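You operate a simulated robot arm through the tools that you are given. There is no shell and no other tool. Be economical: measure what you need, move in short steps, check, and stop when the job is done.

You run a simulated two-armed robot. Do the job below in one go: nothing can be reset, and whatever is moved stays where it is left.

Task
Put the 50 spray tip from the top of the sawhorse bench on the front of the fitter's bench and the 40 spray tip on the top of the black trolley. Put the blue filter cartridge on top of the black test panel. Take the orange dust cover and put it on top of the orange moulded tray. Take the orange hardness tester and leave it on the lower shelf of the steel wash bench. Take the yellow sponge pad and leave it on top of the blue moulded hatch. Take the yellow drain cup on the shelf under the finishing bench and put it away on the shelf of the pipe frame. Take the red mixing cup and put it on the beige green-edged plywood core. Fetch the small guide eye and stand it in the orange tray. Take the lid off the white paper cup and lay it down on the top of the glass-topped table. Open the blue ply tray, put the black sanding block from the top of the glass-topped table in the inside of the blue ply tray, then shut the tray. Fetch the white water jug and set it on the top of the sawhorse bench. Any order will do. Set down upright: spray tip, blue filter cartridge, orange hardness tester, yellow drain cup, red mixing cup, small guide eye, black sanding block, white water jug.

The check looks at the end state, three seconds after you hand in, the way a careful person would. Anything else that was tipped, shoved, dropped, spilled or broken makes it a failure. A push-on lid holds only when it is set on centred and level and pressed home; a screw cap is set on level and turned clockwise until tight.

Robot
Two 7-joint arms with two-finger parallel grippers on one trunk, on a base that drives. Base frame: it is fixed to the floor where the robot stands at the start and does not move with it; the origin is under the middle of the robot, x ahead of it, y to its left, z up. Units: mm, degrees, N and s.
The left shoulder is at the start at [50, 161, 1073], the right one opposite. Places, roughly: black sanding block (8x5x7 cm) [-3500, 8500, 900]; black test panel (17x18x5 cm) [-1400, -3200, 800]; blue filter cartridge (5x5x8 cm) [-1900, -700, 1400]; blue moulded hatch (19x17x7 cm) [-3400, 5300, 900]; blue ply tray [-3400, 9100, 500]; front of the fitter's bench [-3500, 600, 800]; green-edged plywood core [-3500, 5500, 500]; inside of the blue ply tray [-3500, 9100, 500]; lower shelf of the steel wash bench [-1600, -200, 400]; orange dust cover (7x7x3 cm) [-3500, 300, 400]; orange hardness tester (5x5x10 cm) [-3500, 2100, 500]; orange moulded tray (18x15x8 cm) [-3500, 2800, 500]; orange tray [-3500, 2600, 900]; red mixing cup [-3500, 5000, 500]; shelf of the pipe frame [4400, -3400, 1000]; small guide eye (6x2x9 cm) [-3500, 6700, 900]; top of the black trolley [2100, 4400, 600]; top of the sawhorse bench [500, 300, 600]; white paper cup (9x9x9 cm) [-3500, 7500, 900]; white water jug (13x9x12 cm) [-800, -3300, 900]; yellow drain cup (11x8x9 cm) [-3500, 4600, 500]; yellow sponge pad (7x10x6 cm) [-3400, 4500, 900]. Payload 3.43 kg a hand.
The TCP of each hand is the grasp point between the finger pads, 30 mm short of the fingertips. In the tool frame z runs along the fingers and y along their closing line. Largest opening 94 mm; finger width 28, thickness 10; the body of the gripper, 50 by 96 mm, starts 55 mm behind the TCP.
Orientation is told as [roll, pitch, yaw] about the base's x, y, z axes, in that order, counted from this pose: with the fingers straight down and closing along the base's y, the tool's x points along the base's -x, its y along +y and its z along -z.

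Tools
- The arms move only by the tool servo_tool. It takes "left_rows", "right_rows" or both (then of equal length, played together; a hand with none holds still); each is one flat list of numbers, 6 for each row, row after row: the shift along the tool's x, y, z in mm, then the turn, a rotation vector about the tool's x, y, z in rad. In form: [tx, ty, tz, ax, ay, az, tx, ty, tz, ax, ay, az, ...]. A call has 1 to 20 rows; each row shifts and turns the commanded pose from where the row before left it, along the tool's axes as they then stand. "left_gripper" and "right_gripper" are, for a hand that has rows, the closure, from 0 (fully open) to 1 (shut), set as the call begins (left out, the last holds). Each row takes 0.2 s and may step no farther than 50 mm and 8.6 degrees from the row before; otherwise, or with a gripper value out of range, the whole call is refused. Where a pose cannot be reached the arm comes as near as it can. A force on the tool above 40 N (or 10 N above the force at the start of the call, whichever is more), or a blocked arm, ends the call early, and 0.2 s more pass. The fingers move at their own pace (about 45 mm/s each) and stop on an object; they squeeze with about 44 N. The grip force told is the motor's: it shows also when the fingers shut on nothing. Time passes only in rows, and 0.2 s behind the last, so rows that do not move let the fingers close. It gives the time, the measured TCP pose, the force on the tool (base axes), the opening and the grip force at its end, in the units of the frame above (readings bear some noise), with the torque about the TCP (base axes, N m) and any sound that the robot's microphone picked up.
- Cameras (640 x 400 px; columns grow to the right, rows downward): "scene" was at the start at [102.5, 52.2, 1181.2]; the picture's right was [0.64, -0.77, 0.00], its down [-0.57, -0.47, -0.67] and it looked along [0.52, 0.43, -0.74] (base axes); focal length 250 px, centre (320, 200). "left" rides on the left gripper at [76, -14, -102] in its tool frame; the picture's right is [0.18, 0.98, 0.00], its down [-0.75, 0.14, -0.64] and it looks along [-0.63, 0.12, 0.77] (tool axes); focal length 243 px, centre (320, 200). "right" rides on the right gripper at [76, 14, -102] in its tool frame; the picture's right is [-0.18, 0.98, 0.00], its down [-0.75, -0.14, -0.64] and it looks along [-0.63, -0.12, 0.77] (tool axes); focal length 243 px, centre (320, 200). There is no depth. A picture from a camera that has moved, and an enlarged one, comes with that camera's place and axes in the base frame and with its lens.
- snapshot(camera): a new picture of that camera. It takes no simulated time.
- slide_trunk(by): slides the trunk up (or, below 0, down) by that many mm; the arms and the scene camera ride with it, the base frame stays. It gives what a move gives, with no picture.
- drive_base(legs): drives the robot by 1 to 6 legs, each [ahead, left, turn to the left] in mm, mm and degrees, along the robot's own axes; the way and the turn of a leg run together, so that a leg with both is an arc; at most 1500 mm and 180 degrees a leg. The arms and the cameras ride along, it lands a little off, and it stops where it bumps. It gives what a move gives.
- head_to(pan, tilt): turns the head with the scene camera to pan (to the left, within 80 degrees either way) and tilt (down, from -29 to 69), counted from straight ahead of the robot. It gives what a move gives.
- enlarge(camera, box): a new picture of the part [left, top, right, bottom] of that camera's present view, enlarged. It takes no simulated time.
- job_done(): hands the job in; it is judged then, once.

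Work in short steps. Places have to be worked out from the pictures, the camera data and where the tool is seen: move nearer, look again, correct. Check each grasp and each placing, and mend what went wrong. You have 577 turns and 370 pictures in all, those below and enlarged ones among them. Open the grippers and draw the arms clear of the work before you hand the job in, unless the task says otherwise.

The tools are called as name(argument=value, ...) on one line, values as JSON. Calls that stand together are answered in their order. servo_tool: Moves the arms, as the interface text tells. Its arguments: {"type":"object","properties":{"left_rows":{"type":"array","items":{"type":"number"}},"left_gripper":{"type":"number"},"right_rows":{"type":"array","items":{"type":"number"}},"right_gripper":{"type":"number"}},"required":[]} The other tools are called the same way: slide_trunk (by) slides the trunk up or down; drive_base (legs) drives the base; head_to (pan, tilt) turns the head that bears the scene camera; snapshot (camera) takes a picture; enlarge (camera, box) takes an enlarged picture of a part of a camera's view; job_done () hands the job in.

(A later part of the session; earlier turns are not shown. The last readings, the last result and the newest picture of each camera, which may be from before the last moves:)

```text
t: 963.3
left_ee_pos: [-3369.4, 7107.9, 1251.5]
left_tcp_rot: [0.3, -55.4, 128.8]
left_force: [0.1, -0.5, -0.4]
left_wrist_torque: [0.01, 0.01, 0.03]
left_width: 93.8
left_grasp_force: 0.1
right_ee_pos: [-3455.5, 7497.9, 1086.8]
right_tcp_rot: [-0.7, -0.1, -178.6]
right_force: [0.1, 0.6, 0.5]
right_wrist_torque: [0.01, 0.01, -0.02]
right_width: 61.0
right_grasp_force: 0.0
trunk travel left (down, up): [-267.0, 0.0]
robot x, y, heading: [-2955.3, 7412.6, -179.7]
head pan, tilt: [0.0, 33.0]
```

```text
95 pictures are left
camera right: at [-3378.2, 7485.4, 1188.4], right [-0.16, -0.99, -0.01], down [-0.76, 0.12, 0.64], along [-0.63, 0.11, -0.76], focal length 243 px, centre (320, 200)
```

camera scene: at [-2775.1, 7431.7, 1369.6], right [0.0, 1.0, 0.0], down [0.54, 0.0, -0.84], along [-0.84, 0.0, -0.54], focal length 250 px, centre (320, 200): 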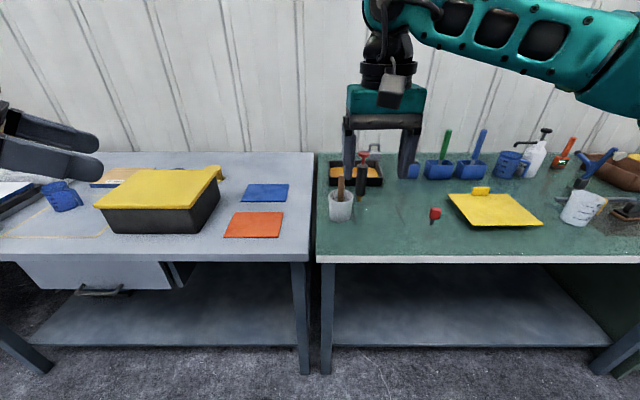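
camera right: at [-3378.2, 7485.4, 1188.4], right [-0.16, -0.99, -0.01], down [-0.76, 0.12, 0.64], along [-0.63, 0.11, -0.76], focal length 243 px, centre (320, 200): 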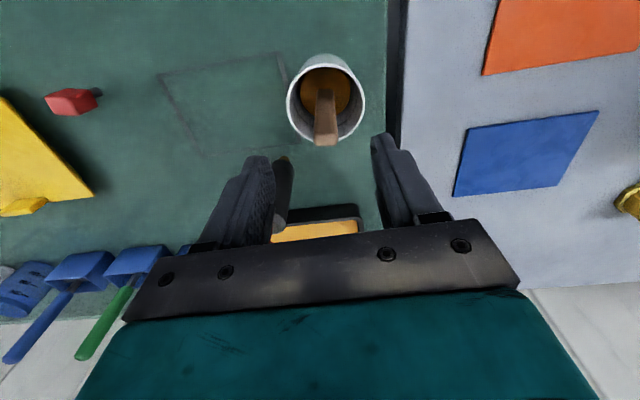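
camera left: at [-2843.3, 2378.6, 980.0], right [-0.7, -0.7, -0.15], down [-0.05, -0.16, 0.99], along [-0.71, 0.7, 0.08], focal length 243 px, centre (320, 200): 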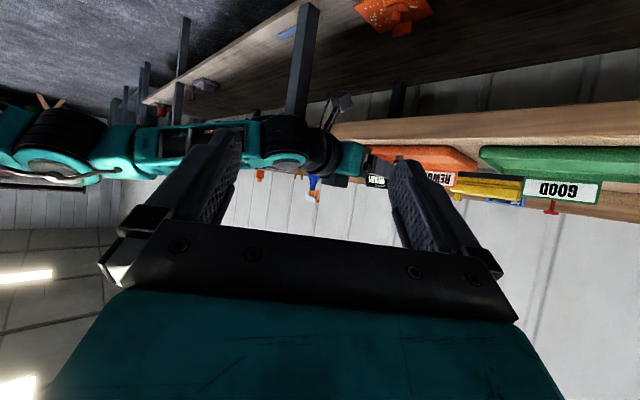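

Handle axis ≈ (-3461,7497). Descend to grip it.

servo_tool(right_rows=[-5, 0, 30, 0, 0, 0, 0, 1, 30, 0, 0, 0, 0, 0, 24, 0, 0, 0, 0, 0, 0, 0, 0, 0])

snapshot(camera="right")

```text
t: 964.3
left_ee_pos: [-3370.6, 7109.1, 1251.0]
left_tcp_rot: [0.3, -55.3, 128.8]
left_force: [-0.6, 0.3, -0.1]
left_wrist_torque: [-0.02, -0.03, -0.04]
left_width: 94.1
left_grasp_force: 0.0
right_ee_pos: [-3461.7, 7498.4, 1003.3]
right_tcp_rot: [-0.6, -0.1, -178.7]
right_force: [-0.3, -0.1, 0.6]
right_wrist_torque: [0.01, 0.0, 0.02]
right_width: 61.0
right_grasp_force: 0.1
trunk travel left (down, up): [-267.0, 0.0]
robot x, y, heading: [-2957.9, 7410.8, -180.1]
head pan, tilt: [0.0, 33.0]
```

```text
94 pictures are left
camera right: at [-3384.9, 7485.1, 1105.1], right [-0.16, -0.99, -0.01], down [-0.76, 0.11, 0.64], along [-0.63, 0.11, -0.76], focal length 243 px, centre (320, 200)
```

right: 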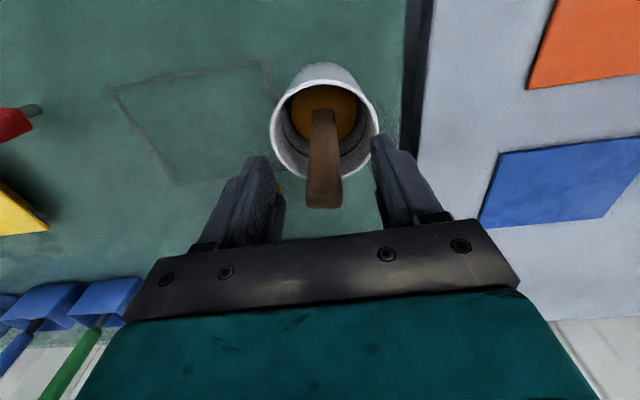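

The handle is between the fingers. Close and lift just a little to see what comes along.

servo_tool(right_rows=[0, 0, 0, 0, 0, 0, 0, 0, 0, 0, 0, 0, 0, 0, 0, 0, 0, 0, 0, 0, 0, 0, 0, 0], right_gripper=1)

servo_tool(right_rows=[0, 0, -3, 0, 0, 0, 0, 0, -3, 0, 0, 0, 0, 0, -4, 0, 0, 0, 0, 0, 0, 0, 0, 0])

snapshot(camera="right")

```text
t: 965.3
left_ee_pos: [-3369.7, 7108.5, 1251.6]
left_tcp_rot: [0.3, -55.3, 128.7]
left_force: [0.5, 0.4, 0.4]
left_wrist_torque: [-0.01, -0.01, 0.01]
left_width: 94.0
left_grasp_force: 0.0
right_ee_pos: [-3461.8, 7499.5, 1003.6]
right_tcp_rot: [-0.7, 0.0, -178.6]
right_force: [-0.5, -1.3, 1.1]
right_wrist_torque: [-0.16, -0.06, 0.0]
right_width: 21.1
right_grasp_force: 43.8
trunk travel left (down, up): [-267.0, 0.0]
robot x, y, heading: [-2952.7, 7409.3, -179.9]
head pan, tilt: [0.0, 33.0]
```

```text
t: 966.3
left_ee_pos: [-3369.3, 7107.0, 1250.8]
left_tcp_rot: [0.3, -55.3, 128.8]
left_force: [0.0, -0.7, -0.1]
left_wrist_torque: [-0.01, 0.01, -0.01]
left_width: 93.9
left_grasp_force: 0.1
right_ee_pos: [-3461.8, 7498.8, 1013.7]
right_tcp_rot: [-0.7, -0.1, -178.6]
right_force: [0.3, -0.7, -1.0]
right_wrist_torque: [-0.02, 0.01, 0.0]
right_width: 21.2
right_grasp_force: 43.8
trunk travel left (down, up): [-267.0, 0.0]
robot x, y, heading: [-2956.4, 7412.8, -179.9]
head pan, tilt: [0.0, 33.0]
```

```text
93 pictures are left
camera right: at [-3384.5, 7485.1, 1115.6], right [-0.16, -0.99, -0.01], down [-0.76, 0.12, 0.64], along [-0.63, 0.11, -0.77], focal length 243 px, centre (320, 200)
```

right: 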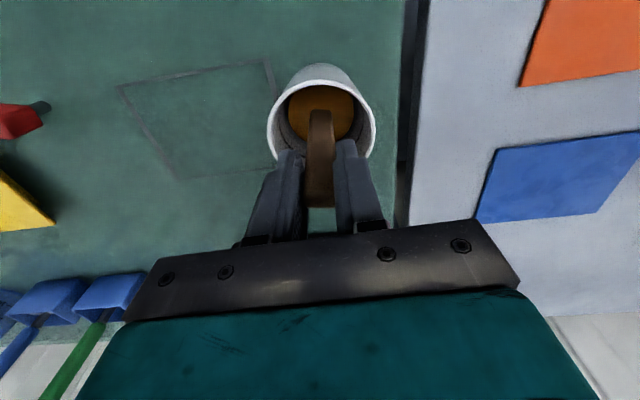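

The whole cup rises with it. Set it back down exactly and release.

servo_tool(right_rows=[0, 0, 4, 0, 0, 0, 0, 0, 3, 0, 0, 0, 0, 0, 2.5, 0, 0, 0, 0, 0, 0, 0, 0, 0])

enlarge(camera="right", box=[250, 50, 390, 180])

```text
t: 967.3
left_ee_pos: [-3369.3, 7107.8, 1251.5]
left_tcp_rot: [0.1, -55.2, 128.9]
left_force: [0.6, 0.0, -0.1]
left_wrist_torque: [0.02, 0.0, -0.01]
left_width: 93.8
left_grasp_force: 0.0
right_ee_pos: [-3460.7, 7499.2, 1004.2]
right_tcp_rot: [-0.7, 0.1, -178.6]
right_force: [-0.4, 0.1, -1.3]
right_wrist_torque: [-0.01, 0.0, -0.03]
right_width: 20.9
right_grasp_force: 43.9
trunk travel left (down, up): [-267.0, 0.0]
robot x, y, heading: [-2953.4, 7409.7, -180.0]
head pan, tilt: [0.0, 33.0]
```

```text
3.08 times, centred on (320, 115) of right
camera zoom: at [-3384.3, 7486.0, 1106.1], right [-0.16, -0.99, -0.01], down [-0.76, 0.11, 0.64], along [-0.63, 0.11, -0.76], focal length 746 px, centre (320, 462)
```

zoom: 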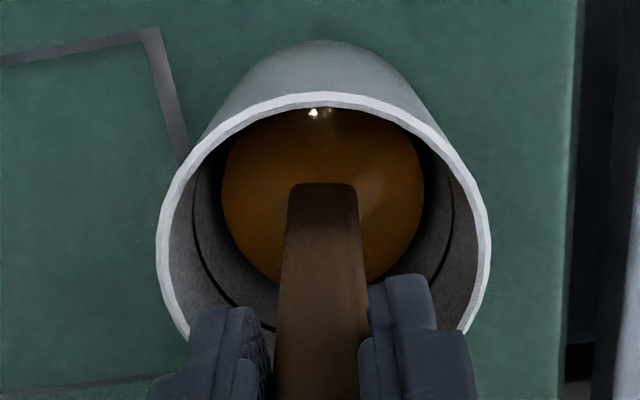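

It's amber resin with a fixed stir stick – a single piece, so not the lidded cup. Lower the last bit, release, and search the rest of the table.

servo_tool(right_rows=[0, 0, 0.8, 0, 0, 0, 0, 0, 0.5, 0, 0, 0, 0, 0, 0, 0, 0, 0])

servo_tool(right_rows=[0, 0, 0, 0, 0, 0, 0, 0, 0, 0, 0, 0, 0, 0, 0, 0, 0, 0], right_gripper=0.35)

servo_tool(right_rows=[0, 0, -40, 0, 0, 0, 0, 0, -40, 0, 0, 0, 0, 0, -40, 0, 0, 0, 0, 0, -40, 0, 0, 0])

drive_base(legs=[[-450, 0, 0], [0, -700, 0]])

head_to(pan=0, tilt=27)

snapshot(camera="scene")

```text
t: 968.1
left_ee_pos: [-3370.1, 7107.9, 1251.7]
left_tcp_rot: [0.1, -55.4, 128.8]
left_force: [0.2, -0.7, -1.2]
left_wrist_torque: [-0.01, 0.01, 0.02]
left_width: 94.2
left_grasp_force: 0.1
right_ee_pos: [-3461.9, 7499.5, 1004.2]
right_tcp_rot: [-0.6, 0.0, -178.6]
right_force: [-0.2, 0.6, -0.8]
right_wrist_torque: [0.04, -0.04, -0.02]
right_width: 21.1
right_grasp_force: 43.1
trunk travel left (down, up): [-267.0, 0.0]
robot x, y, heading: [-2950.2, 7410.9, -180.0]
head pan, tilt: [0.0, 33.0]
heard: snap
```

```text
t: 968.9
left_ee_pos: [-3370.4, 7108.8, 1251.6]
left_tcp_rot: [0.3, -55.3, 128.8]
left_force: [0.2, -0.2, -0.2]
left_wrist_torque: [-0.03, -0.02, -0.01]
left_width: 94.1
left_grasp_force: 0.1
right_ee_pos: [-3461.8, 7498.7, 1002.3]
right_tcp_rot: [-0.8, 0.0, -178.6]
right_force: [0.4, 0.0, 0.6]
right_wrist_torque: [-0.01, -0.04, 0.01]
right_width: 61.0
right_grasp_force: 0.0
trunk travel left (down, up): [-267.0, 0.0]
robot x, y, heading: [-2951.3, 7415.8, -179.9]
head pan, tilt: [0.0, 33.0]
```

```text
t: 969.9
left_ee_pos: [-3369.6, 7106.9, 1252.1]
left_tcp_rot: [0.3, -55.4, 128.8]
left_force: [-0.5, -0.2, -0.6]
left_wrist_torque: [0.0, 0.03, -0.01]
left_width: 93.8
left_grasp_force: 0.2
right_ee_pos: [-3463.3, 7496.3, 1162.4]
right_tcp_rot: [-0.7, 0.1, -178.6]
right_force: [0.5, 0.2, -0.5]
right_wrist_torque: [0.04, 0.04, 0.0]
right_width: 61.0
right_grasp_force: 0.1
trunk travel left (down, up): [-267.0, 0.0]
robot x, y, heading: [-2955.1, 7417.5, -179.8]
head pan, tilt: [0.0, 33.0]
```

```text
t: 976.1
left_ee_pos: [-2918.5, 7819.4, 1251.3]
left_tcp_rot: [0.3, -55.3, 128.1]
left_force: [-0.1, -0.7, 1.1]
left_wrist_torque: [0.01, -0.01, -0.02]
left_width: 94.1
left_grasp_force: 0.1
right_ee_pos: [-3008.8, 8211.7, 1162.7]
right_tcp_rot: [-0.6, 0.0, -179.2]
right_force: [-0.4, 0.0, 0.3]
right_wrist_torque: [0.0, 0.0, 0.01]
right_width: 61.2
right_grasp_force: 0.0
trunk travel left (down, up): [-267.0, 0.0]
robot x, y, heading: [-2499.0, 8120.5, 179.7]
head pan, tilt: [0.0, 33.0]
```

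```text
t: 976.7
left_ee_pos: [-2919.0, 7819.9, 1252.7]
left_tcp_rot: [0.3, -55.3, 128.2]
left_force: [-0.1, -0.3, -0.8]
left_wrist_torque: [0.02, -0.02, 0.01]
left_width: 94.0
left_grasp_force: 0.1
right_ee_pos: [-3008.3, 8210.5, 1162.9]
right_tcp_rot: [-0.7, 0.0, -179.2]
right_force: [-0.8, 0.3, -0.2]
right_wrist_torque: [0.0, 0.04, 0.02]
right_width: 60.9
right_grasp_force: 0.0
trunk travel left (down, up): [-267.0, 0.0]
robot x, y, heading: [-2499.1, 8118.9, 179.4]
head pan, tilt: [0.0, 27.0]
```

```text
91 pictures are left
camera scene: at [-2630.4, 8122.5, 1379.0], right [0.01, 1.0, 0.0], down [0.45, 0.0, -0.89], along [-0.89, 0.01, -0.45], focal length 250 px, centre (320, 200)
```

scene: 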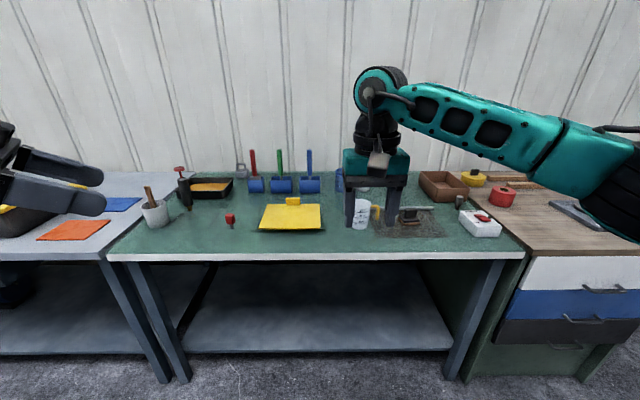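

A "snap" was heard as I pressed it back: so the handled piece is indeed a push-on lid that had come loose. Return and lift it fully off.

drive_base(legs=[[0, 704, 0.5], [452, 0, 0]])

snapshot(camera="right")

```text
t: 982.9
left_ee_pos: [-3370.7, 7117.4, 1252.4]
left_tcp_rot: [0.1, -55.3, 128.8]
left_force: [0.0, -0.4, -0.9]
left_wrist_torque: [0.0, -0.01, 0.0]
left_width: 94.1
left_grasp_force: 0.1
right_ee_pos: [-3464.9, 7507.0, 1162.2]
right_tcp_rot: [-0.7, 0.0, -178.5]
right_force: [-0.4, -0.6, 0.0]
right_wrist_torque: [0.0, -0.02, -0.02]
right_width: 61.3
right_grasp_force: 0.0
trunk travel left (down, up): [-267.0, 0.0]
robot x, y, heading: [-2954.8, 7423.4, -180.0]
head pan, tilt: [0.0, 27.0]
```

```text
90 pictures are left
camera right: at [-3388.1, 7494.0, 1264.0], right [-0.16, -0.99, -0.01], down [-0.76, 0.12, 0.64], along [-0.63, 0.11, -0.77], focal length 243 px, centre (320, 200)
```

right: 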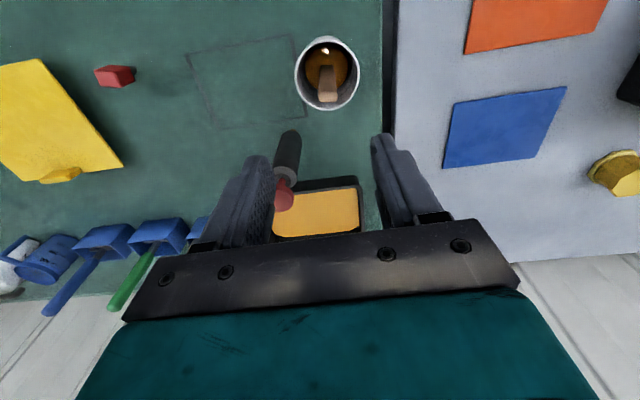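

servo_tool(right_rows=[0, 4, 40, 0, 0, 0, 0, 0, 40, 0, 0, 0, 0, 0, 40, 0, 0, 0, 0, 0, 39, 0, 0, 0, 0, 0, 0, 0, 0, 0])

servo_tool(right_rows=[0, 0, 0, 0, 0, 0, 0, 0, 0, 0, 0, 0, 0, 0, 0, 0, 0, 0], right_gripper=1)

servo_tool(right_rows=[0, 0, -3, 0, 0, 0, 0, 0, -4, 0, 0, 0, 0, 0, -8, 0, 0, 0, 0, 0, -10, 0, 0, 0, 0, 0, 0, 0, 0, 0])

snapshot(camera="right")

enlarge(camera="scene", box=[340, 180, 460, 300])

```text
t: 984.1
left_ee_pos: [-3371.6, 7116.7, 1252.7]
left_tcp_rot: [0.4, -55.3, 128.9]
left_force: [-0.5, -0.6, 1.0]
left_wrist_torque: [-0.02, -0.03, -0.02]
left_width: 94.1
left_grasp_force: 0.0
right_ee_pos: [-3464.5, 7504.7, 1004.2]
right_tcp_rot: [-0.7, -0.1, -178.6]
right_force: [-0.7, 0.1, 0.2]
right_wrist_torque: [-0.02, -0.02, 0.03]
right_width: 61.0
right_grasp_force: 0.0
trunk travel left (down, up): [-267.0, 0.0]
robot x, y, heading: [-2957.2, 7420.0, -180.1]
head pan, tilt: [0.0, 27.0]
```

```text
t: 984.9
left_ee_pos: [-3370.9, 7117.2, 1251.0]
left_tcp_rot: [0.3, -55.3, 128.7]
left_force: [-0.5, 0.0, 0.5]
left_wrist_torque: [0.0, -0.01, 0.01]
left_width: 93.8
left_grasp_force: 0.1
right_ee_pos: [-3464.8, 7505.8, 1004.7]
right_tcp_rot: [-0.7, -0.1, -178.6]
right_force: [-0.9, 0.4, 0.0]
right_wrist_torque: [-0.04, 0.02, 0.01]
right_width: 21.2
right_grasp_force: 28.1
trunk travel left (down, up): [-267.0, 0.0]
robot x, y, heading: [-2957.2, 7421.3, -179.7]
head pan, tilt: [0.0, 27.0]
```

```text
t: 986.1
left_ee_pos: [-3371.8, 7118.0, 1251.8]
left_tcp_rot: [0.3, -55.3, 128.9]
left_force: [0.8, -0.2, -0.7]
left_wrist_torque: [0.01, 0.01, 0.02]
left_width: 93.9
left_grasp_force: 0.0
right_ee_pos: [-3463.7, 7505.7, 1028.9]
right_tcp_rot: [-0.7, -0.1, -178.6]
right_force: [0.1, 0.3, -0.5]
right_wrist_torque: [0.01, 0.01, 0.0]
right_width: 21.1
right_grasp_force: 43.5
trunk travel left (down, up): [-267.0, 0.0]
robot x, y, heading: [-2954.4, 7423.9, -180.1]
head pan, tilt: [0.0, 27.0]
```

```text
89 pictures are left
camera right: at [-3387.0, 7491.5, 1130.8], right [-0.16, -0.99, -0.01], down [-0.76, 0.12, 0.64], along [-0.63, 0.11, -0.77], focal length 243 px, centre (320, 200)
```

right: 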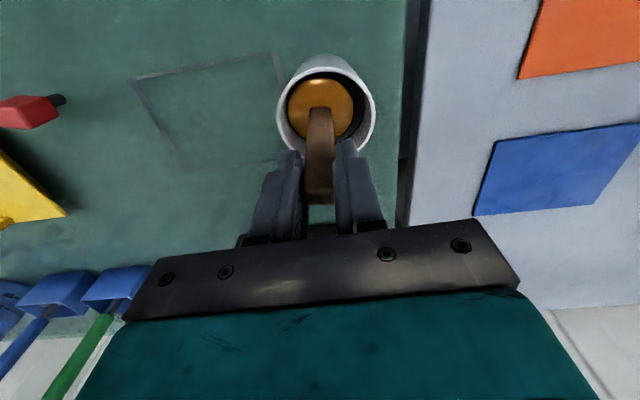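

```text
3.33 times, centred on (400, 240) of scene
camera zoom: at [-3086.5, 7423.2, 1379.0], right [0.0, 1.0, 0.0], down [0.45, 0.0, -0.89], along [-0.89, 0.0, -0.45], focal length 835 px, centre (53, 67)
```

zoom: 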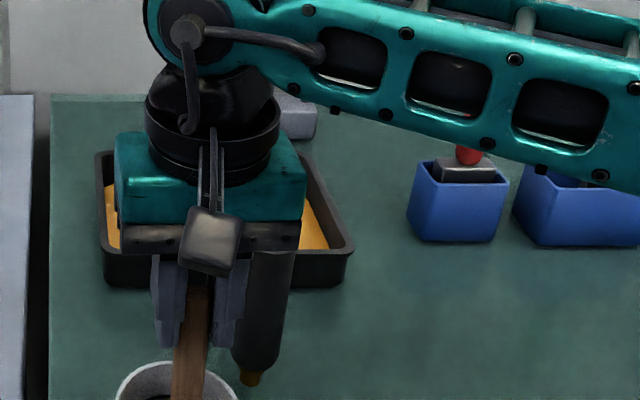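

The amber disc with its handle is rising while the cup stays. Continue lifting it clear.

servo_tool(right_rows=[0, 0, -10, 0, 0, 0, 0, 0, -10, 0, 0, 0, 0, 0, -15, 0, 0, 0, 0, 0, -20, 0, 0, 0, 0, 0, -30, 0, 0, 0, 0, 0, -30, 0, 0, 0, 0, 0, 0, 0, 0, 0])

snapshot(camera="right")

```text
t: 987.7
left_ee_pos: [-3373.5, 7117.6, 1252.0]
left_tcp_rot: [0.3, -55.3, 128.8]
left_force: [-0.3, -0.1, 0.2]
left_wrist_torque: [0.01, -0.03, -0.02]
left_width: 93.9
left_grasp_force: 0.1
right_ee_pos: [-3463.6, 7503.6, 1143.3]
right_tcp_rot: [-0.8, 0.1, -178.6]
right_force: [0.6, 0.9, -0.9]
right_wrist_torque: [0.03, 0.0, 0.03]
right_width: 21.0
right_grasp_force: 44.2
trunk travel left (down, up): [-267.0, 0.0]
robot x, y, heading: [-2958.1, 7419.2, -179.7]
head pan, tilt: [0.0, 27.0]
```

```text
87 pictures are left
camera right: at [-3386.7, 7489.9, 1244.4], right [-0.16, -0.99, -0.01], down [-0.76, 0.11, 0.64], along [-0.63, 0.11, -0.77], focal length 243 px, centre (320, 200)
```

right: 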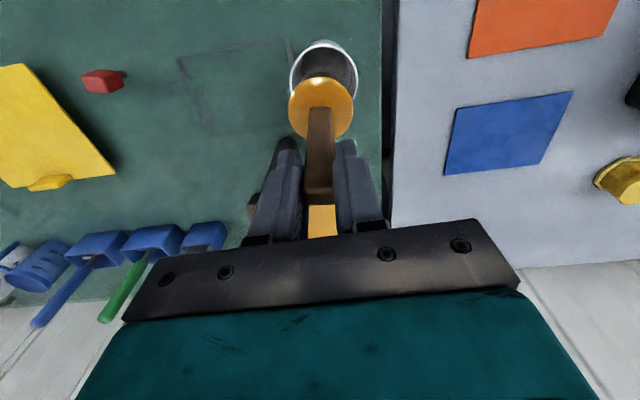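

Lid is off; the cup stands. Move to a free spot on the glass top and lay it down.

drive_base(legs=[[-50, 0, 0], [0, -137, 0]])

servo_tool(right_rows=[0, 0, 40, 0, 0, 0, 0, 0, 40, 0, 0, 0, 0, 0, 40, 0, 0, 0, 0, 0, 35, 0, 0, 0, 0, 0, 0, 0, 0, 0])

snapshot(camera="right")

```text
t: 989.5
left_ee_pos: [-3322.6, 7252.6, 1252.0]
left_tcp_rot: [0.3, -55.2, 128.7]
left_force: [-0.2, 0.5, -0.7]
left_wrist_torque: [-0.01, -0.01, 0.01]
left_width: 94.2
left_grasp_force: 0.0
right_ee_pos: [-3413.7, 7639.9, 1142.9]
right_tcp_rot: [-0.7, 0.0, -178.7]
right_force: [0.2, -0.4, -0.7]
right_wrist_torque: [-0.05, -0.01, -0.01]
right_width: 20.8
right_grasp_force: 43.9
trunk travel left (down, up): [-267.0, 0.0]
robot x, y, heading: [-2909.3, 7560.5, -179.9]
head pan, tilt: [0.0, 27.0]
```

```text
t: 990.6
left_ee_pos: [-3322.6, 7253.0, 1251.9]
left_tcp_rot: [0.3, -55.3, 128.5]
left_force: [0.4, 0.1, -0.1]
left_wrist_torque: [-0.01, -0.01, -0.04]
left_width: 94.1
left_grasp_force: 0.2
right_ee_pos: [-3416.8, 7641.3, 999.4]
right_tcp_rot: [-0.4, -0.7, -178.7]
right_force: [5.6, 1.9, 14.0]
right_wrist_torque: [0.06, -0.6, 0.1]
right_width: 20.6
right_grasp_force: 43.6
trunk travel left (down, up): [-267.0, 0.0]
robot x, y, heading: [-2908.7, 7561.6, 180.0]
head pan, tilt: [0.0, 27.0]
stopped in row 5 (right hand): the force on the tool passed its limit (the readings are from after the stop); the commanded pose is now the measured one
```

```text
86 pictures are left
camera right: at [-3337.9, 7627.8, 1099.7], right [-0.16, -0.99, 0.0], down [-0.75, 0.12, 0.65], along [-0.64, 0.11, -0.76], focal length 243 px, centre (320, 200)
```

right: 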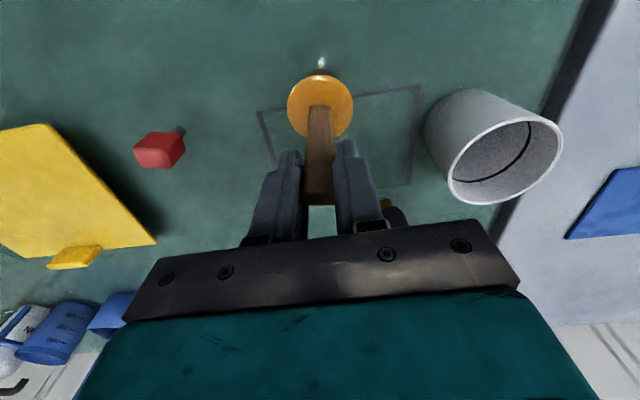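

The lid's disc touches the glass. Relieve and release it.

servo_tool(right_rows=[2, 0, -2, 0, 0.012, 0, 0, 0, 0, 0, 0, 0])

servo_tool(right_rows=[0, 0, -0.8, 0, 0, 0, 0, 0, 0, 0, 0, 0])

```text
t: 991.2
left_ee_pos: [-3323.6, 7252.4, 1251.3]
left_tcp_rot: [0.3, -55.3, 128.7]
left_force: [-0.3, 0.0, 0.6]
left_wrist_torque: [0.01, 0.04, -0.01]
left_width: 93.9
left_grasp_force: 0.1
right_ee_pos: [-3413.8, 7641.9, 999.5]
right_tcp_rot: [-0.4, 0.0, -178.7]
right_force: [-2.7, 0.1, 4.8]
right_wrist_torque: [-0.07, 0.47, -0.04]
right_width: 21.0
right_grasp_force: 44.0
trunk travel left (down, up): [-267.0, 0.0]
robot x, y, heading: [-2906.6, 7559.3, 180.1]
head pan, tilt: [0.0, 27.0]
```

```text
t: 991.8
left_ee_pos: [-3322.5, 7253.5, 1251.8]
left_tcp_rot: [0.3, -55.3, 128.7]
left_force: [0.4, -0.2, -0.3]
left_wrist_torque: [-0.02, 0.01, -0.01]
left_width: 94.0
left_grasp_force: 0.1
right_ee_pos: [-3413.8, 7641.1, 999.3]
right_tcp_rot: [-0.6, 0.1, -178.8]
right_force: [-1.0, -0.9, 2.4]
right_wrist_torque: [-0.08, 0.22, -0.01]
right_width: 21.2
right_grasp_force: 44.6
trunk travel left (down, up): [-267.0, 0.0]
robot x, y, heading: [-2905.9, 7557.4, 180.1]
head pan, tilt: [0.0, 27.0]
```

servo_tool(right_rows=[0, 0, 0, 0, 0, 0, 0, 0, 0, 0, 0, 0, 0, 0, 0, 0, 0, 0], right_gripper=0.4)

servo_tool(right_rows=[0, 0, -30, 0, 0, 0, 0, 0, -40, 0, 0, 0, 0, 0, -40, 0, 0, 0, 0, 0, -40, 0, 0, 0])

snapshot(camera="right")

```text
t: 992.6
left_ee_pos: [-3322.0, 7253.5, 1252.6]
left_tcp_rot: [0.3, -55.2, 128.7]
left_force: [0.7, -0.5, 0.3]
left_wrist_torque: [-0.01, 0.03, -0.01]
left_width: 94.0
left_grasp_force: 0.0
right_ee_pos: [-3413.2, 7642.3, 998.8]
right_tcp_rot: [-0.6, 0.1, -178.7]
right_force: [0.6, -0.2, -0.4]
right_wrist_torque: [-0.01, -0.01, 0.0]
right_width: 56.1
right_grasp_force: 0.0
trunk travel left (down, up): [-267.0, 0.0]
robot x, y, heading: [-2909.5, 7558.8, 179.8]
head pan, tilt: [0.0, 27.0]
```

```text
t: 993.6
left_ee_pos: [-3323.8, 7252.9, 1251.9]
left_tcp_rot: [0.3, -55.3, 128.6]
left_force: [0.0, 0.6, -0.3]
left_wrist_torque: [0.03, -0.02, 0.0]
left_width: 94.2
left_grasp_force: 0.0
right_ee_pos: [-3415.1, 7640.8, 1150.1]
right_tcp_rot: [-0.5, 0.0, -178.7]
right_force: [0.6, 0.8, 0.7]
right_wrist_torque: [0.01, -0.01, 0.0]
right_width: 56.3
right_grasp_force: 0.0
trunk travel left (down, up): [-267.0, 0.0]
robot x, y, heading: [-2906.6, 7555.5, 180.1]
head pan, tilt: [0.0, 27.0]
```

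```text
85 pictures are left
camera right: at [-3339.3, 7626.8, 1252.9], right [-0.16, -0.99, -0.01], down [-0.76, 0.12, 0.64], along [-0.63, 0.11, -0.77], focal length 243 px, centre (320, 200)
```

right: 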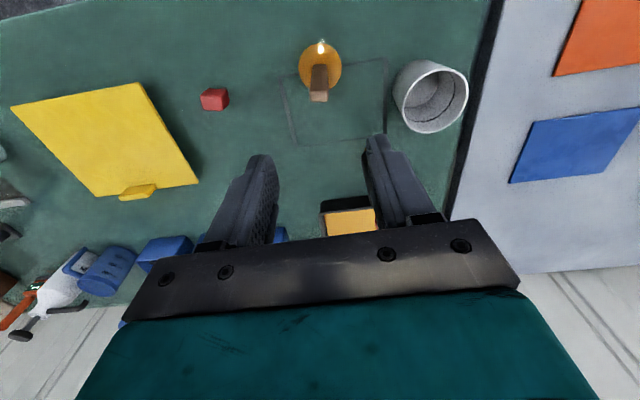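

The lid lies on the glass table. Now view the drawer cabinet ("blue ply tray") and the sanding block.

drive_base(legs=[[-420, 0, 0], [0, -1250, 0]])

head_to(pan=-5, tilt=38)

snapshot(camera="scene")

```text
t: 1002.1
left_ee_pos: [-2896.0, 8499.9, 1251.5]
left_tcp_rot: [0.4, -55.3, 129.1]
left_force: [-1.4, -0.4, -0.2]
left_wrist_torque: [0.01, 0.0, 0.02]
left_width: 94.1
left_grasp_force: 0.0
right_ee_pos: [-2991.2, 8886.7, 1150.4]
right_tcp_rot: [-0.5, 0.0, -178.4]
right_force: [1.0, 0.0, -0.1]
right_wrist_torque: [-0.01, -0.02, 0.01]
right_width: 56.4
right_grasp_force: 0.1
trunk travel left (down, up): [-267.0, 0.0]
robot x, y, heading: [-2481.4, 8805.7, -179.8]
head pan, tilt: [0.0, 27.0]
```

```text
t: 1002.8
left_ee_pos: [-2894.9, 8499.3, 1251.9]
left_tcp_rot: [0.3, -55.3, 128.9]
left_force: [0.3, 1.0, 0.4]
left_wrist_torque: [-0.01, 0.0, 0.02]
left_width: 94.0
left_grasp_force: 0.1
right_ee_pos: [-2991.1, 8886.4, 1149.8]
right_tcp_rot: [-0.4, 0.0, -178.3]
right_force: [0.5, -1.0, 0.1]
right_wrist_torque: [0.02, 0.01, 0.0]
right_width: 56.7
right_grasp_force: 0.1
trunk travel left (down, up): [-267.0, 0.0]
robot x, y, heading: [-2485.4, 8804.8, -179.4]
head pan, tilt: [-5.0, 38.0]
```

```text
84 pictures are left
camera scene: at [-2605.8, 8814.7, 1362.0], right [0.08, 1.0, 0.0], down [0.61, -0.05, -0.79], along [-0.79, 0.06, -0.62], focal length 250 px, centre (320, 200)
```

scene: 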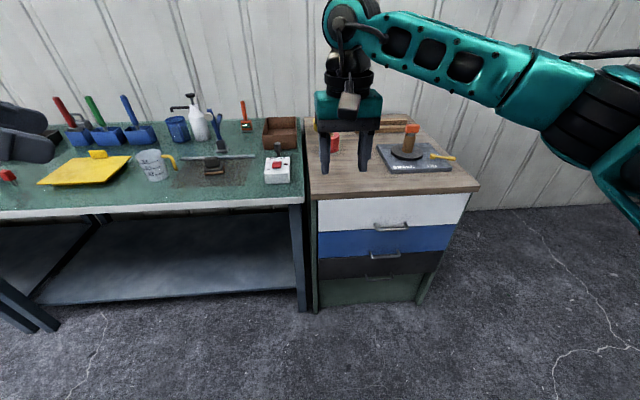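

enlarge(camera="scene", box=[310, 190, 480, 310])

enlarge(camera="scene", box=[170, 120, 310, 210])

```text
3.33 times, centred on (395, 250) of scene
camera zoom: at [-2605.8, 8814.7, 1362.0], right [0.08, 1.0, 0.0], down [0.61, -0.05, -0.79], along [-0.79, 0.06, -0.62], focal length 835 px, centre (70, 33)
```

zoom: 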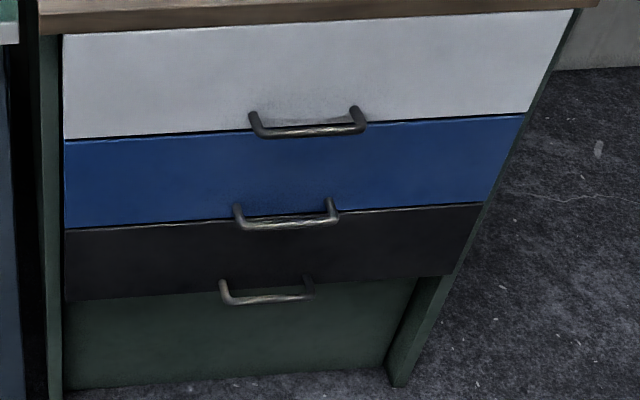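

```text
4.44 times, centred on (240, 165) of scene
camera zoom: at [-2605.8, 8814.7, 1362.0], right [0.08, 1.0, 0.0], down [0.61, -0.05, -0.79], along [-0.79, 0.06, -0.62], focal length 1113 px, centre (676, 356)
```

zoom: 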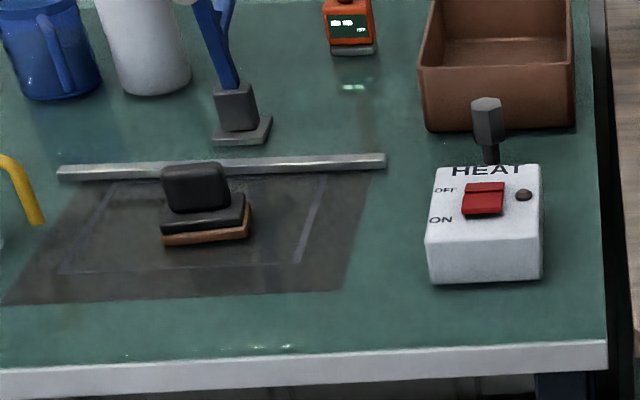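

The blue drawer's U-handle bar is at ≈(-3203, 9118, 597). I'll grip it with fingers in front of and behind the bar: wrist turned 90° and hand pitched ~35°. Reconfigure in free space.

slide_trunk(by=-267)

servo_tool(right_rows=[0, 0, 10, 0, 0, 0.14, 0, 0, 15, 0, 0, 0.14, 0, 0, 20, 0, 0, 0.14, 0, 0, 20, 0, 0, 0.14, 0, 0, 20, 0, 0, 0.14, 0, 0, 20, 0, 0, 0.14, 0, 0, 20, 0, 0, 0.14, 0, 0, 20, 0, 0, 0.14, 0, 0, 20, 0, 0, 0.14, 0, 0, 20, 0, 0, 0.14, 0, 0, 20, 0, 0, 0.15, 0, 0, 0, -0.12, 0, 0, 0, 0, 0, -0.12, 0, 0, 0, 0, 0, -0.12, 0, 0, 0, 0, 0, -0.12, 0, 0, 0, 0, 0, -0.12, 0, 0])

snapshot(camera="right")

```text
t: 1005.5
left_ee_pos: [-2894.8, 8499.5, 985.6]
left_tcp_rot: [0.2, -55.3, 129.1]
left_force: [-0.6, -0.5, -0.1]
left_wrist_torque: [0.01, 0.01, 0.0]
left_width: 93.9
left_grasp_force: 0.0
right_ee_pos: [-2991.7, 8887.0, 884.5]
right_tcp_rot: [-0.6, 0.1, -178.3]
right_force: [-0.2, 0.3, 0.4]
right_wrist_torque: [-0.03, 0.01, 0.0]
right_width: 56.2
right_grasp_force: 0.2
trunk travel left (down, up): [0.0, 267.0]
robot x, y, heading: [-2481.0, 8804.3, -179.8]
head pan, tilt: [-5.0, 38.0]
```

```text
t: 1008.9
left_ee_pos: [-2895.7, 8499.8, 985.4]
left_tcp_rot: [0.3, -55.4, 129.0]
left_force: [-0.4, -1.0, 0.2]
left_wrist_torque: [0.0, 0.01, -0.01]
left_width: 94.2
left_grasp_force: 0.0
right_ee_pos: [-2991.2, 8889.2, 679.4]
right_tcp_rot: [34.6, -0.5, 92.9]
right_force: [0.3, -0.3, -0.1]
right_wrist_torque: [0.03, 0.02, 0.01]
right_width: 56.3
right_grasp_force: 0.2
trunk travel left (down, up): [0.0, 267.0]
robot x, y, heading: [-2483.8, 8806.2, -179.7]
head pan, tilt: [-5.0, 38.0]
```

```text
81 pictures are left
camera right: at [-2941.2, 8814.3, 770.7], right [-0.82, 0.14, 0.56], down [0.44, 0.77, 0.46], along [-0.37, 0.62, -0.69], focal length 243 px, centre (320, 200)
```

right: 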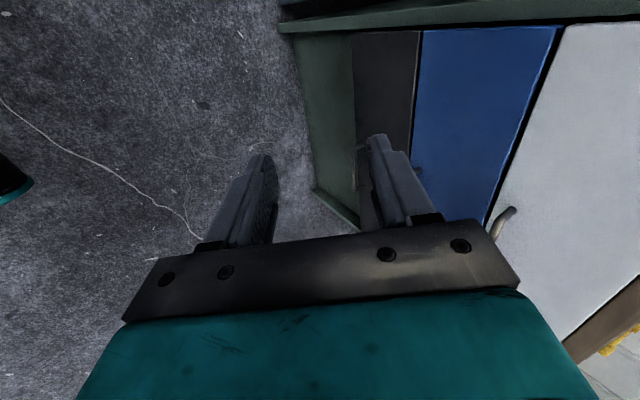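

Good orientation. Narrow the fingers, shift right and approach the drawer, staying above the bar.

servo_tool(right_rows=[0, 0, 0, 0, 0, 0, 0, 0, 0, 0, 0, 0, 0, 0, 0, 0, 0, 0], right_gripper=0.75)

drive_base(legs=[[0, -229, 0], [160, 0, 0]])

snapshot(camera="right")

snapshot(camera="scene")

```text
t: 1009.7
left_ee_pos: [-2894.8, 8499.8, 985.1]
left_tcp_rot: [0.2, -55.2, 129.0]
left_force: [1.0, -1.0, 0.3]
left_wrist_torque: [0.01, 0.01, 0.03]
left_width: 94.0
left_grasp_force: 0.0
right_ee_pos: [-2991.8, 8888.9, 679.1]
right_tcp_rot: [34.3, -0.5, 92.8]
right_force: [0.3, -0.7, 0.3]
right_wrist_torque: [0.04, 0.0, 0.01]
right_width: 23.5
right_grasp_force: 0.1
trunk travel left (down, up): [0.0, 267.0]
robot x, y, heading: [-2483.5, 8805.8, -179.5]
head pan, tilt: [-5.0, 38.0]
```

```text
t: 1012.5
left_ee_pos: [-3061.5, 8722.8, 985.7]
left_tcp_rot: [0.3, -55.3, 129.0]
left_force: [0.0, 0.3, 0.2]
left_wrist_torque: [-0.03, 0.0, 0.0]
left_width: 93.9
left_grasp_force: 0.1
right_ee_pos: [-3157.3, 9111.0, 678.9]
right_tcp_rot: [34.4, -0.5, 92.8]
right_force: [-0.9, 0.4, 0.4]
right_wrist_torque: [0.0, -0.03, -0.02]
right_width: 23.3
right_grasp_force: 0.0
trunk travel left (down, up): [0.0, 267.0]
robot x, y, heading: [-2647.5, 9027.7, -179.6]
head pan, tilt: [-5.0, 38.0]
```

```text
80 pictures are left
camera right: at [-3107.5, 9037.3, 770.5], right [-0.82, 0.14, 0.56], down [0.44, 0.77, 0.46], along [-0.37, 0.62, -0.69], focal length 243 px, centre (320, 200)
```

right: 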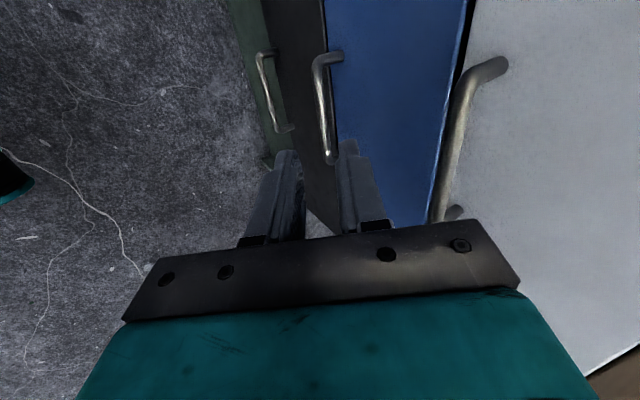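

```text
79 pictures are left
camera scene: at [-2772.1, 9038.4, 1095.2], right [0.08, 1.0, 0.0], down [0.61, -0.05, -0.79], along [-0.79, 0.06, -0.62], focal length 250 px, centre (320, 200)
```

scene: 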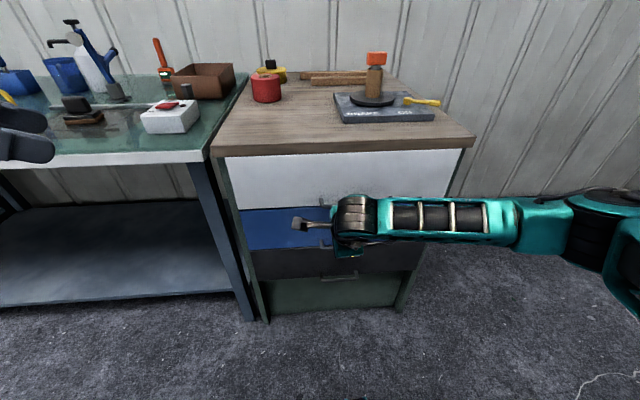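

The bar lies along the tool axis between the fingers. Advance along the tool axis 60 mm and look.

servo_tool(right_rows=[0, 2, 20, 0, 0, 0, 0, 2, 20, 0, 0, 0, 0, 0, 20, 0, 0, 0, 0, 0, 0, 0, 0, 0])

snapshot(camera="right")

```text
t: 1013.5
left_ee_pos: [-3060.6, 8722.7, 984.9]
left_tcp_rot: [0.3, -55.3, 129.2]
left_force: [0.3, -1.1, 0.1]
left_wrist_torque: [0.02, -0.02, 0.0]
left_width: 94.0
left_grasp_force: 0.0
right_ee_pos: [-3194.4, 9111.2, 632.7]
right_tcp_rot: [34.4, -0.5, 92.9]
right_force: [-0.4, 0.0, -0.8]
right_wrist_torque: [0.01, 0.03, 0.01]
right_width: 23.6
right_grasp_force: 0.0
trunk travel left (down, up): [0.0, 267.0]
robot x, y, heading: [-2645.9, 9031.8, -179.4]
head pan, tilt: [-5.0, 38.0]
```

```text
78 pictures are left
camera right: at [-3144.1, 9035.9, 723.4], right [-0.82, 0.14, 0.56], down [0.44, 0.77, 0.46], along [-0.37, 0.62, -0.69], focal length 243 px, centre (320, 200)
```

right: 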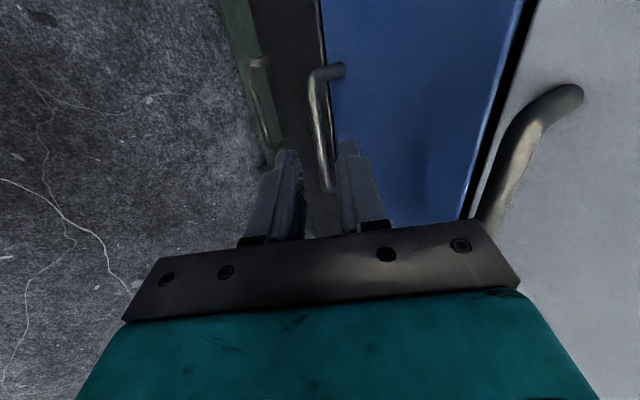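

By parallax the bar is ≈(-3250, z 546), about 100 mm further along the tool axis. Advance 75 more and look.

servo_tool(right_rows=[0, 0, 25, 0, 0, 0, 0, 0, 25, 0, 0, 0, 0, 0, 25, 0, 0, 0, 0, 0, 0, 0, 0, 0])

snapshot(camera="right")

```text
t: 1014.5
left_ee_pos: [-3061.4, 8723.0, 984.1]
left_tcp_rot: [0.2, -55.3, 129.1]
left_force: [-0.4, -0.3, -0.4]
left_wrist_torque: [0.01, 0.0, 0.0]
left_width: 93.8
left_grasp_force: 0.0
right_ee_pos: [-3236.2, 9108.9, 570.1]
right_tcp_rot: [34.3, -0.5, 92.9]
right_force: [-1.2, -0.9, 0.9]
right_wrist_torque: [-0.04, -0.01, -0.03]
right_width: 23.5
right_grasp_force: 0.0
trunk travel left (down, up): [0.0, 267.0]
robot x, y, heading: [-2644.4, 9032.6, -179.3]
head pan, tilt: [-5.0, 38.0]
```

```text
77 pictures are left
camera right: at [-3186.4, 9034.0, 661.3], right [-0.82, 0.14, 0.56], down [0.44, 0.77, 0.46], along [-0.37, 0.62, -0.69], focal length 243 px, centre (320, 200)
```

right: 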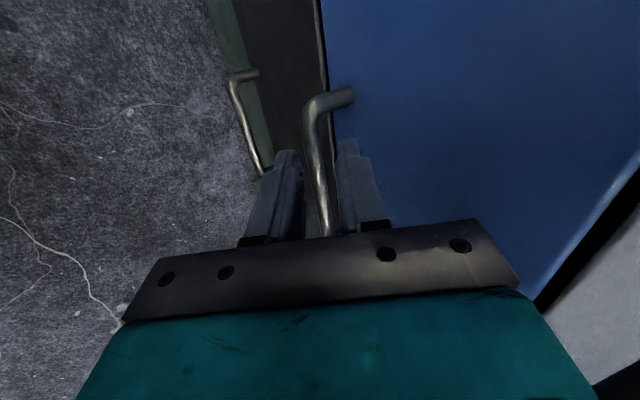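

Bar is between the fingers. Advance 12 more and close.

servo_tool(right_rows=[0, 0, 6, 0, 0, 0, 0, 0, 6, 0, 0, 0, 0, 0, 0, 0, 0, 0])

servo_tool(right_rows=[0, 0, 0, 0, 0, 0, 0, 0, 0, 0, 0, 0, 0, 0, 0, 0, 0, 0], right_gripper=1)

snapshot(camera="right")

```text
t: 1015.3
left_ee_pos: [-3060.9, 8723.9, 984.8]
left_tcp_rot: [0.3, -55.3, 129.1]
left_force: [0.0, -0.3, 0.5]
left_wrist_torque: [0.0, 0.02, 0.02]
left_width: 94.0
left_grasp_force: 0.0
right_ee_pos: [-3245.0, 9107.7, 559.4]
right_tcp_rot: [34.3, -0.5, 92.9]
right_force: [0.0, -0.2, 0.5]
right_wrist_torque: [0.0, -0.04, 0.03]
right_width: 23.3
right_grasp_force: 0.0
trunk travel left (down, up): [0.0, 267.0]
robot x, y, heading: [-2649.6, 9027.0, -179.5]
head pan, tilt: [-5.0, 38.0]
```

```text
t: 1016.1
left_ee_pos: [-3060.4, 8724.2, 985.2]
left_tcp_rot: [0.5, -55.3, 128.9]
left_force: [0.0, 0.6, -0.3]
left_wrist_torque: [0.01, -0.02, 0.02]
left_width: 94.1
left_grasp_force: 0.1
right_ee_pos: [-3241.3, 9107.5, 557.0]
right_tcp_rot: [33.8, -0.4, 92.7]
right_force: [32.2, 4.3, -1.1]
right_wrist_torque: [-0.23, -0.86, -1.03]
right_width: 10.3
right_grasp_force: 43.7
trunk travel left (down, up): [0.0, 267.0]
robot x, y, heading: [-2646.6, 9026.1, -179.5]
head pan, tilt: [-5.0, 38.0]
```

```text
76 pictures are left
camera right: at [-3191.0, 9033.8, 648.9], right [-0.82, 0.14, 0.55], down [0.44, 0.77, 0.46], along [-0.36, 0.62, -0.7], focal length 243 px, centre (320, 200)
```

right: 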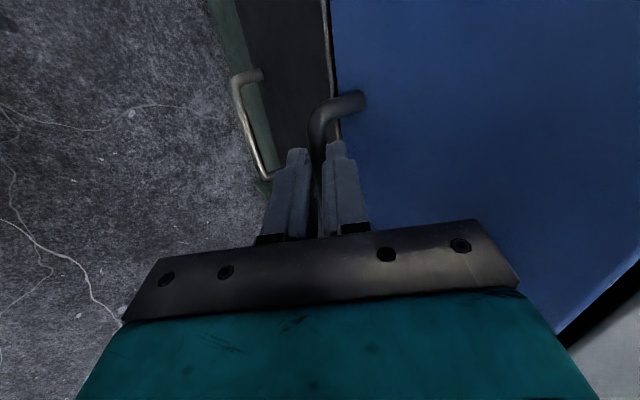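

Gripped the bar (10 mm). Relieve the side load, then pull by driving back.

servo_tool(right_rows=[0, -3.3, -2.2, 0, 0, 0, 0, 0, 0, 0, 0, 0])

drive_base(legs=[[-60, 0, 0]])

snapshot(camera="scene")

```text
t: 1016.4
left_ee_pos: [-3060.3, 8724.0, 985.4]
left_tcp_rot: [0.3, -55.2, 128.9]
left_force: [0.1, 0.2, -0.3]
left_wrist_torque: [0.01, -0.03, 0.0]
left_width: 94.1
left_grasp_force: 0.1
right_ee_pos: [-3238.9, 9107.8, 558.3]
right_tcp_rot: [33.9, -0.4, 92.8]
right_force: [8.1, 2.1, 10.0]
right_wrist_torque: [0.22, -0.05, -0.02]
right_width: 0.0
right_grasp_force: 33.0
trunk travel left (down, up): [0.0, 267.0]
robot x, y, heading: [-2650.5, 9031.9, -179.6]
head pan, tilt: [-5.0, 38.0]
stopped in row 1 (right hand): the force on the tool passed its limit (the readings are from after the stop); the commanded pose is now the measured one
```

```text
t: 1017.4
left_ee_pos: [-3002.7, 8725.0, 985.0]
left_tcp_rot: [0.3, -55.3, 129.0]
left_force: [0.3, -0.1, -0.7]
left_wrist_torque: [-0.03, 0.02, 0.01]
left_width: 94.2
left_grasp_force: 0.1
right_ee_pos: [-3179.3, 9107.2, 557.2]
right_tcp_rot: [33.7, -0.5, 92.7]
right_force: [-0.6, -1.1, 0.2]
right_wrist_torque: [-0.02, -0.01, -0.02]
right_width: 0.2
right_grasp_force: 33.0
trunk travel left (down, up): [0.0, 267.0]
robot x, y, heading: [-2590.4, 9029.4, -180.0]
head pan, tilt: [-5.0, 38.0]
```

```text
75 pictures are left
camera scene: at [-2712.9, 9039.0, 1095.2], right [0.08, 1.0, 0.0], down [0.61, -0.05, -0.79], along [-0.79, 0.06, -0.62], focal length 250 px, centre (320, 200)
```

scene: 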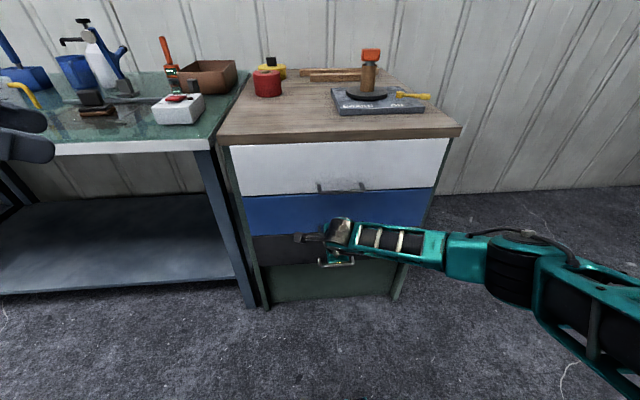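

The bar slipped out — it was only at the fingertips. Retry deeper: go up, re-approach along the tool axis with a narrower opening.

servo_tool(right_rows=[0, 16, -23.5, 0, 0, 0, 0, 16, -23.5, 0, 0, 0, 0, 0, 0, 0, 0, 0], right_gripper=0.8)

drive_base(legs=[[27, 0, 0]])

snapshot(camera="right")

```text
t: 1018.2
left_ee_pos: [-3003.2, 8724.5, 985.4]
left_tcp_rot: [0.3, -55.3, 129.0]
left_force: [0.0, 0.2, -0.2]
left_wrist_torque: [-0.04, -0.02, -0.01]
left_width: 93.9
left_grasp_force: 0.0
right_ee_pos: [-3178.5, 9109.1, 615.0]
right_tcp_rot: [33.8, -0.4, 92.7]
right_force: [-0.4, 0.3, -0.2]
right_wrist_torque: [-0.01, 0.04, -0.03]
right_width: 18.7
right_grasp_force: 0.0
trunk travel left (down, up): [0.0, 267.0]
robot x, y, heading: [-2585.6, 9030.4, -179.6]
head pan, tilt: [-5.0, 38.0]
```

```text
t: 1019.0
left_ee_pos: [-3028.6, 8723.9, 985.0]
left_tcp_rot: [0.4, -55.3, 129.1]
left_force: [-1.2, -0.8, -0.4]
left_wrist_torque: [0.0, 0.0, 0.02]
left_width: 94.1
left_grasp_force: 0.2
right_ee_pos: [-3206.0, 9107.9, 615.8]
right_tcp_rot: [33.8, -0.4, 92.6]
right_force: [-0.5, -0.7, 0.9]
right_wrist_torque: [0.02, 0.02, -0.01]
right_width: 18.6
right_grasp_force: 0.1
trunk travel left (down, up): [0.0, 267.0]
robot x, y, heading: [-2616.9, 9029.9, -179.6]
head pan, tilt: [-5.0, 38.0]
```

```text
74 pictures are left
camera right: at [-3156.1, 9034.1, 707.6], right [-0.82, 0.14, 0.55], down [0.44, 0.77, 0.46], along [-0.36, 0.62, -0.7], focal length 243 px, centre (320, 200)
```

right: 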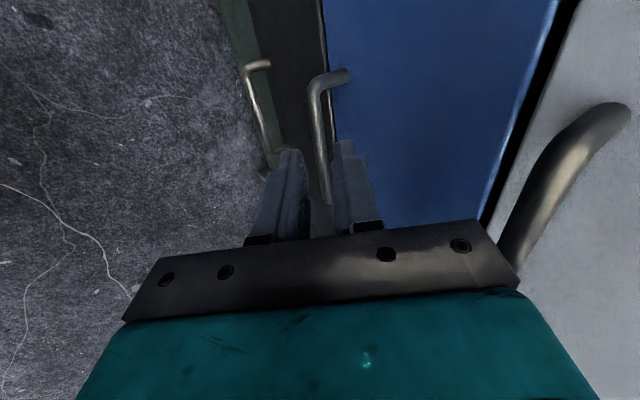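

servo_tool(right_rows=[0, 0, 25, 0, 0, 0, 0, 0, 25, 0, 0, 0, 0, 0, 15, 0, 0, 0, 0, 0, 8, 0, 0, 0, 0, 0, 6, 0, 0, 0, 0, 0, 0, 0, 0, 0])

snapshot(camera="right")

```text
t: 1020.4
left_ee_pos: [-3030.1, 8723.2, 985.3]
left_tcp_rot: [0.4, -55.2, 129.0]
left_force: [0.2, -0.3, 0.3]
left_wrist_torque: [0.01, 0.01, -0.01]
left_width: 93.6
left_grasp_force: 0.1
right_ee_pos: [-3248.9, 9106.4, 548.8]
right_tcp_rot: [33.9, -0.4, 92.7]
right_force: [-0.1, 0.0, 0.0]
right_wrist_torque: [0.0, -0.02, 0.0]
right_width: 19.1
right_grasp_force: 0.4
trunk travel left (down, up): [0.0, 267.0]
robot x, y, heading: [-2615.1, 9029.6, -179.7]
head pan, tilt: [-5.0, 38.0]
```

```text
73 pictures are left
camera right: at [-3199.8, 9032.1, 641.2], right [-0.82, 0.14, 0.55], down [0.44, 0.77, 0.46], along [-0.36, 0.62, -0.7], focal length 243 px, centre (320, 200)
```

right: 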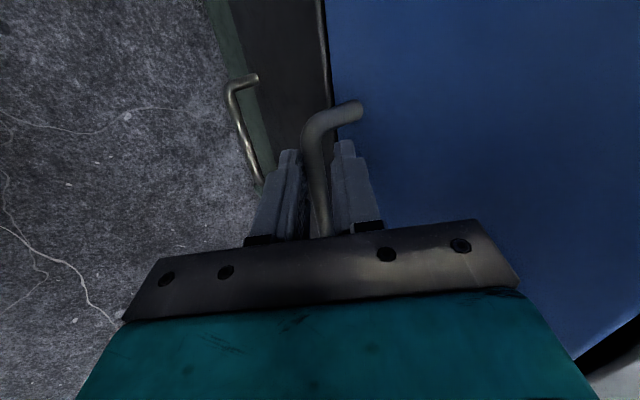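

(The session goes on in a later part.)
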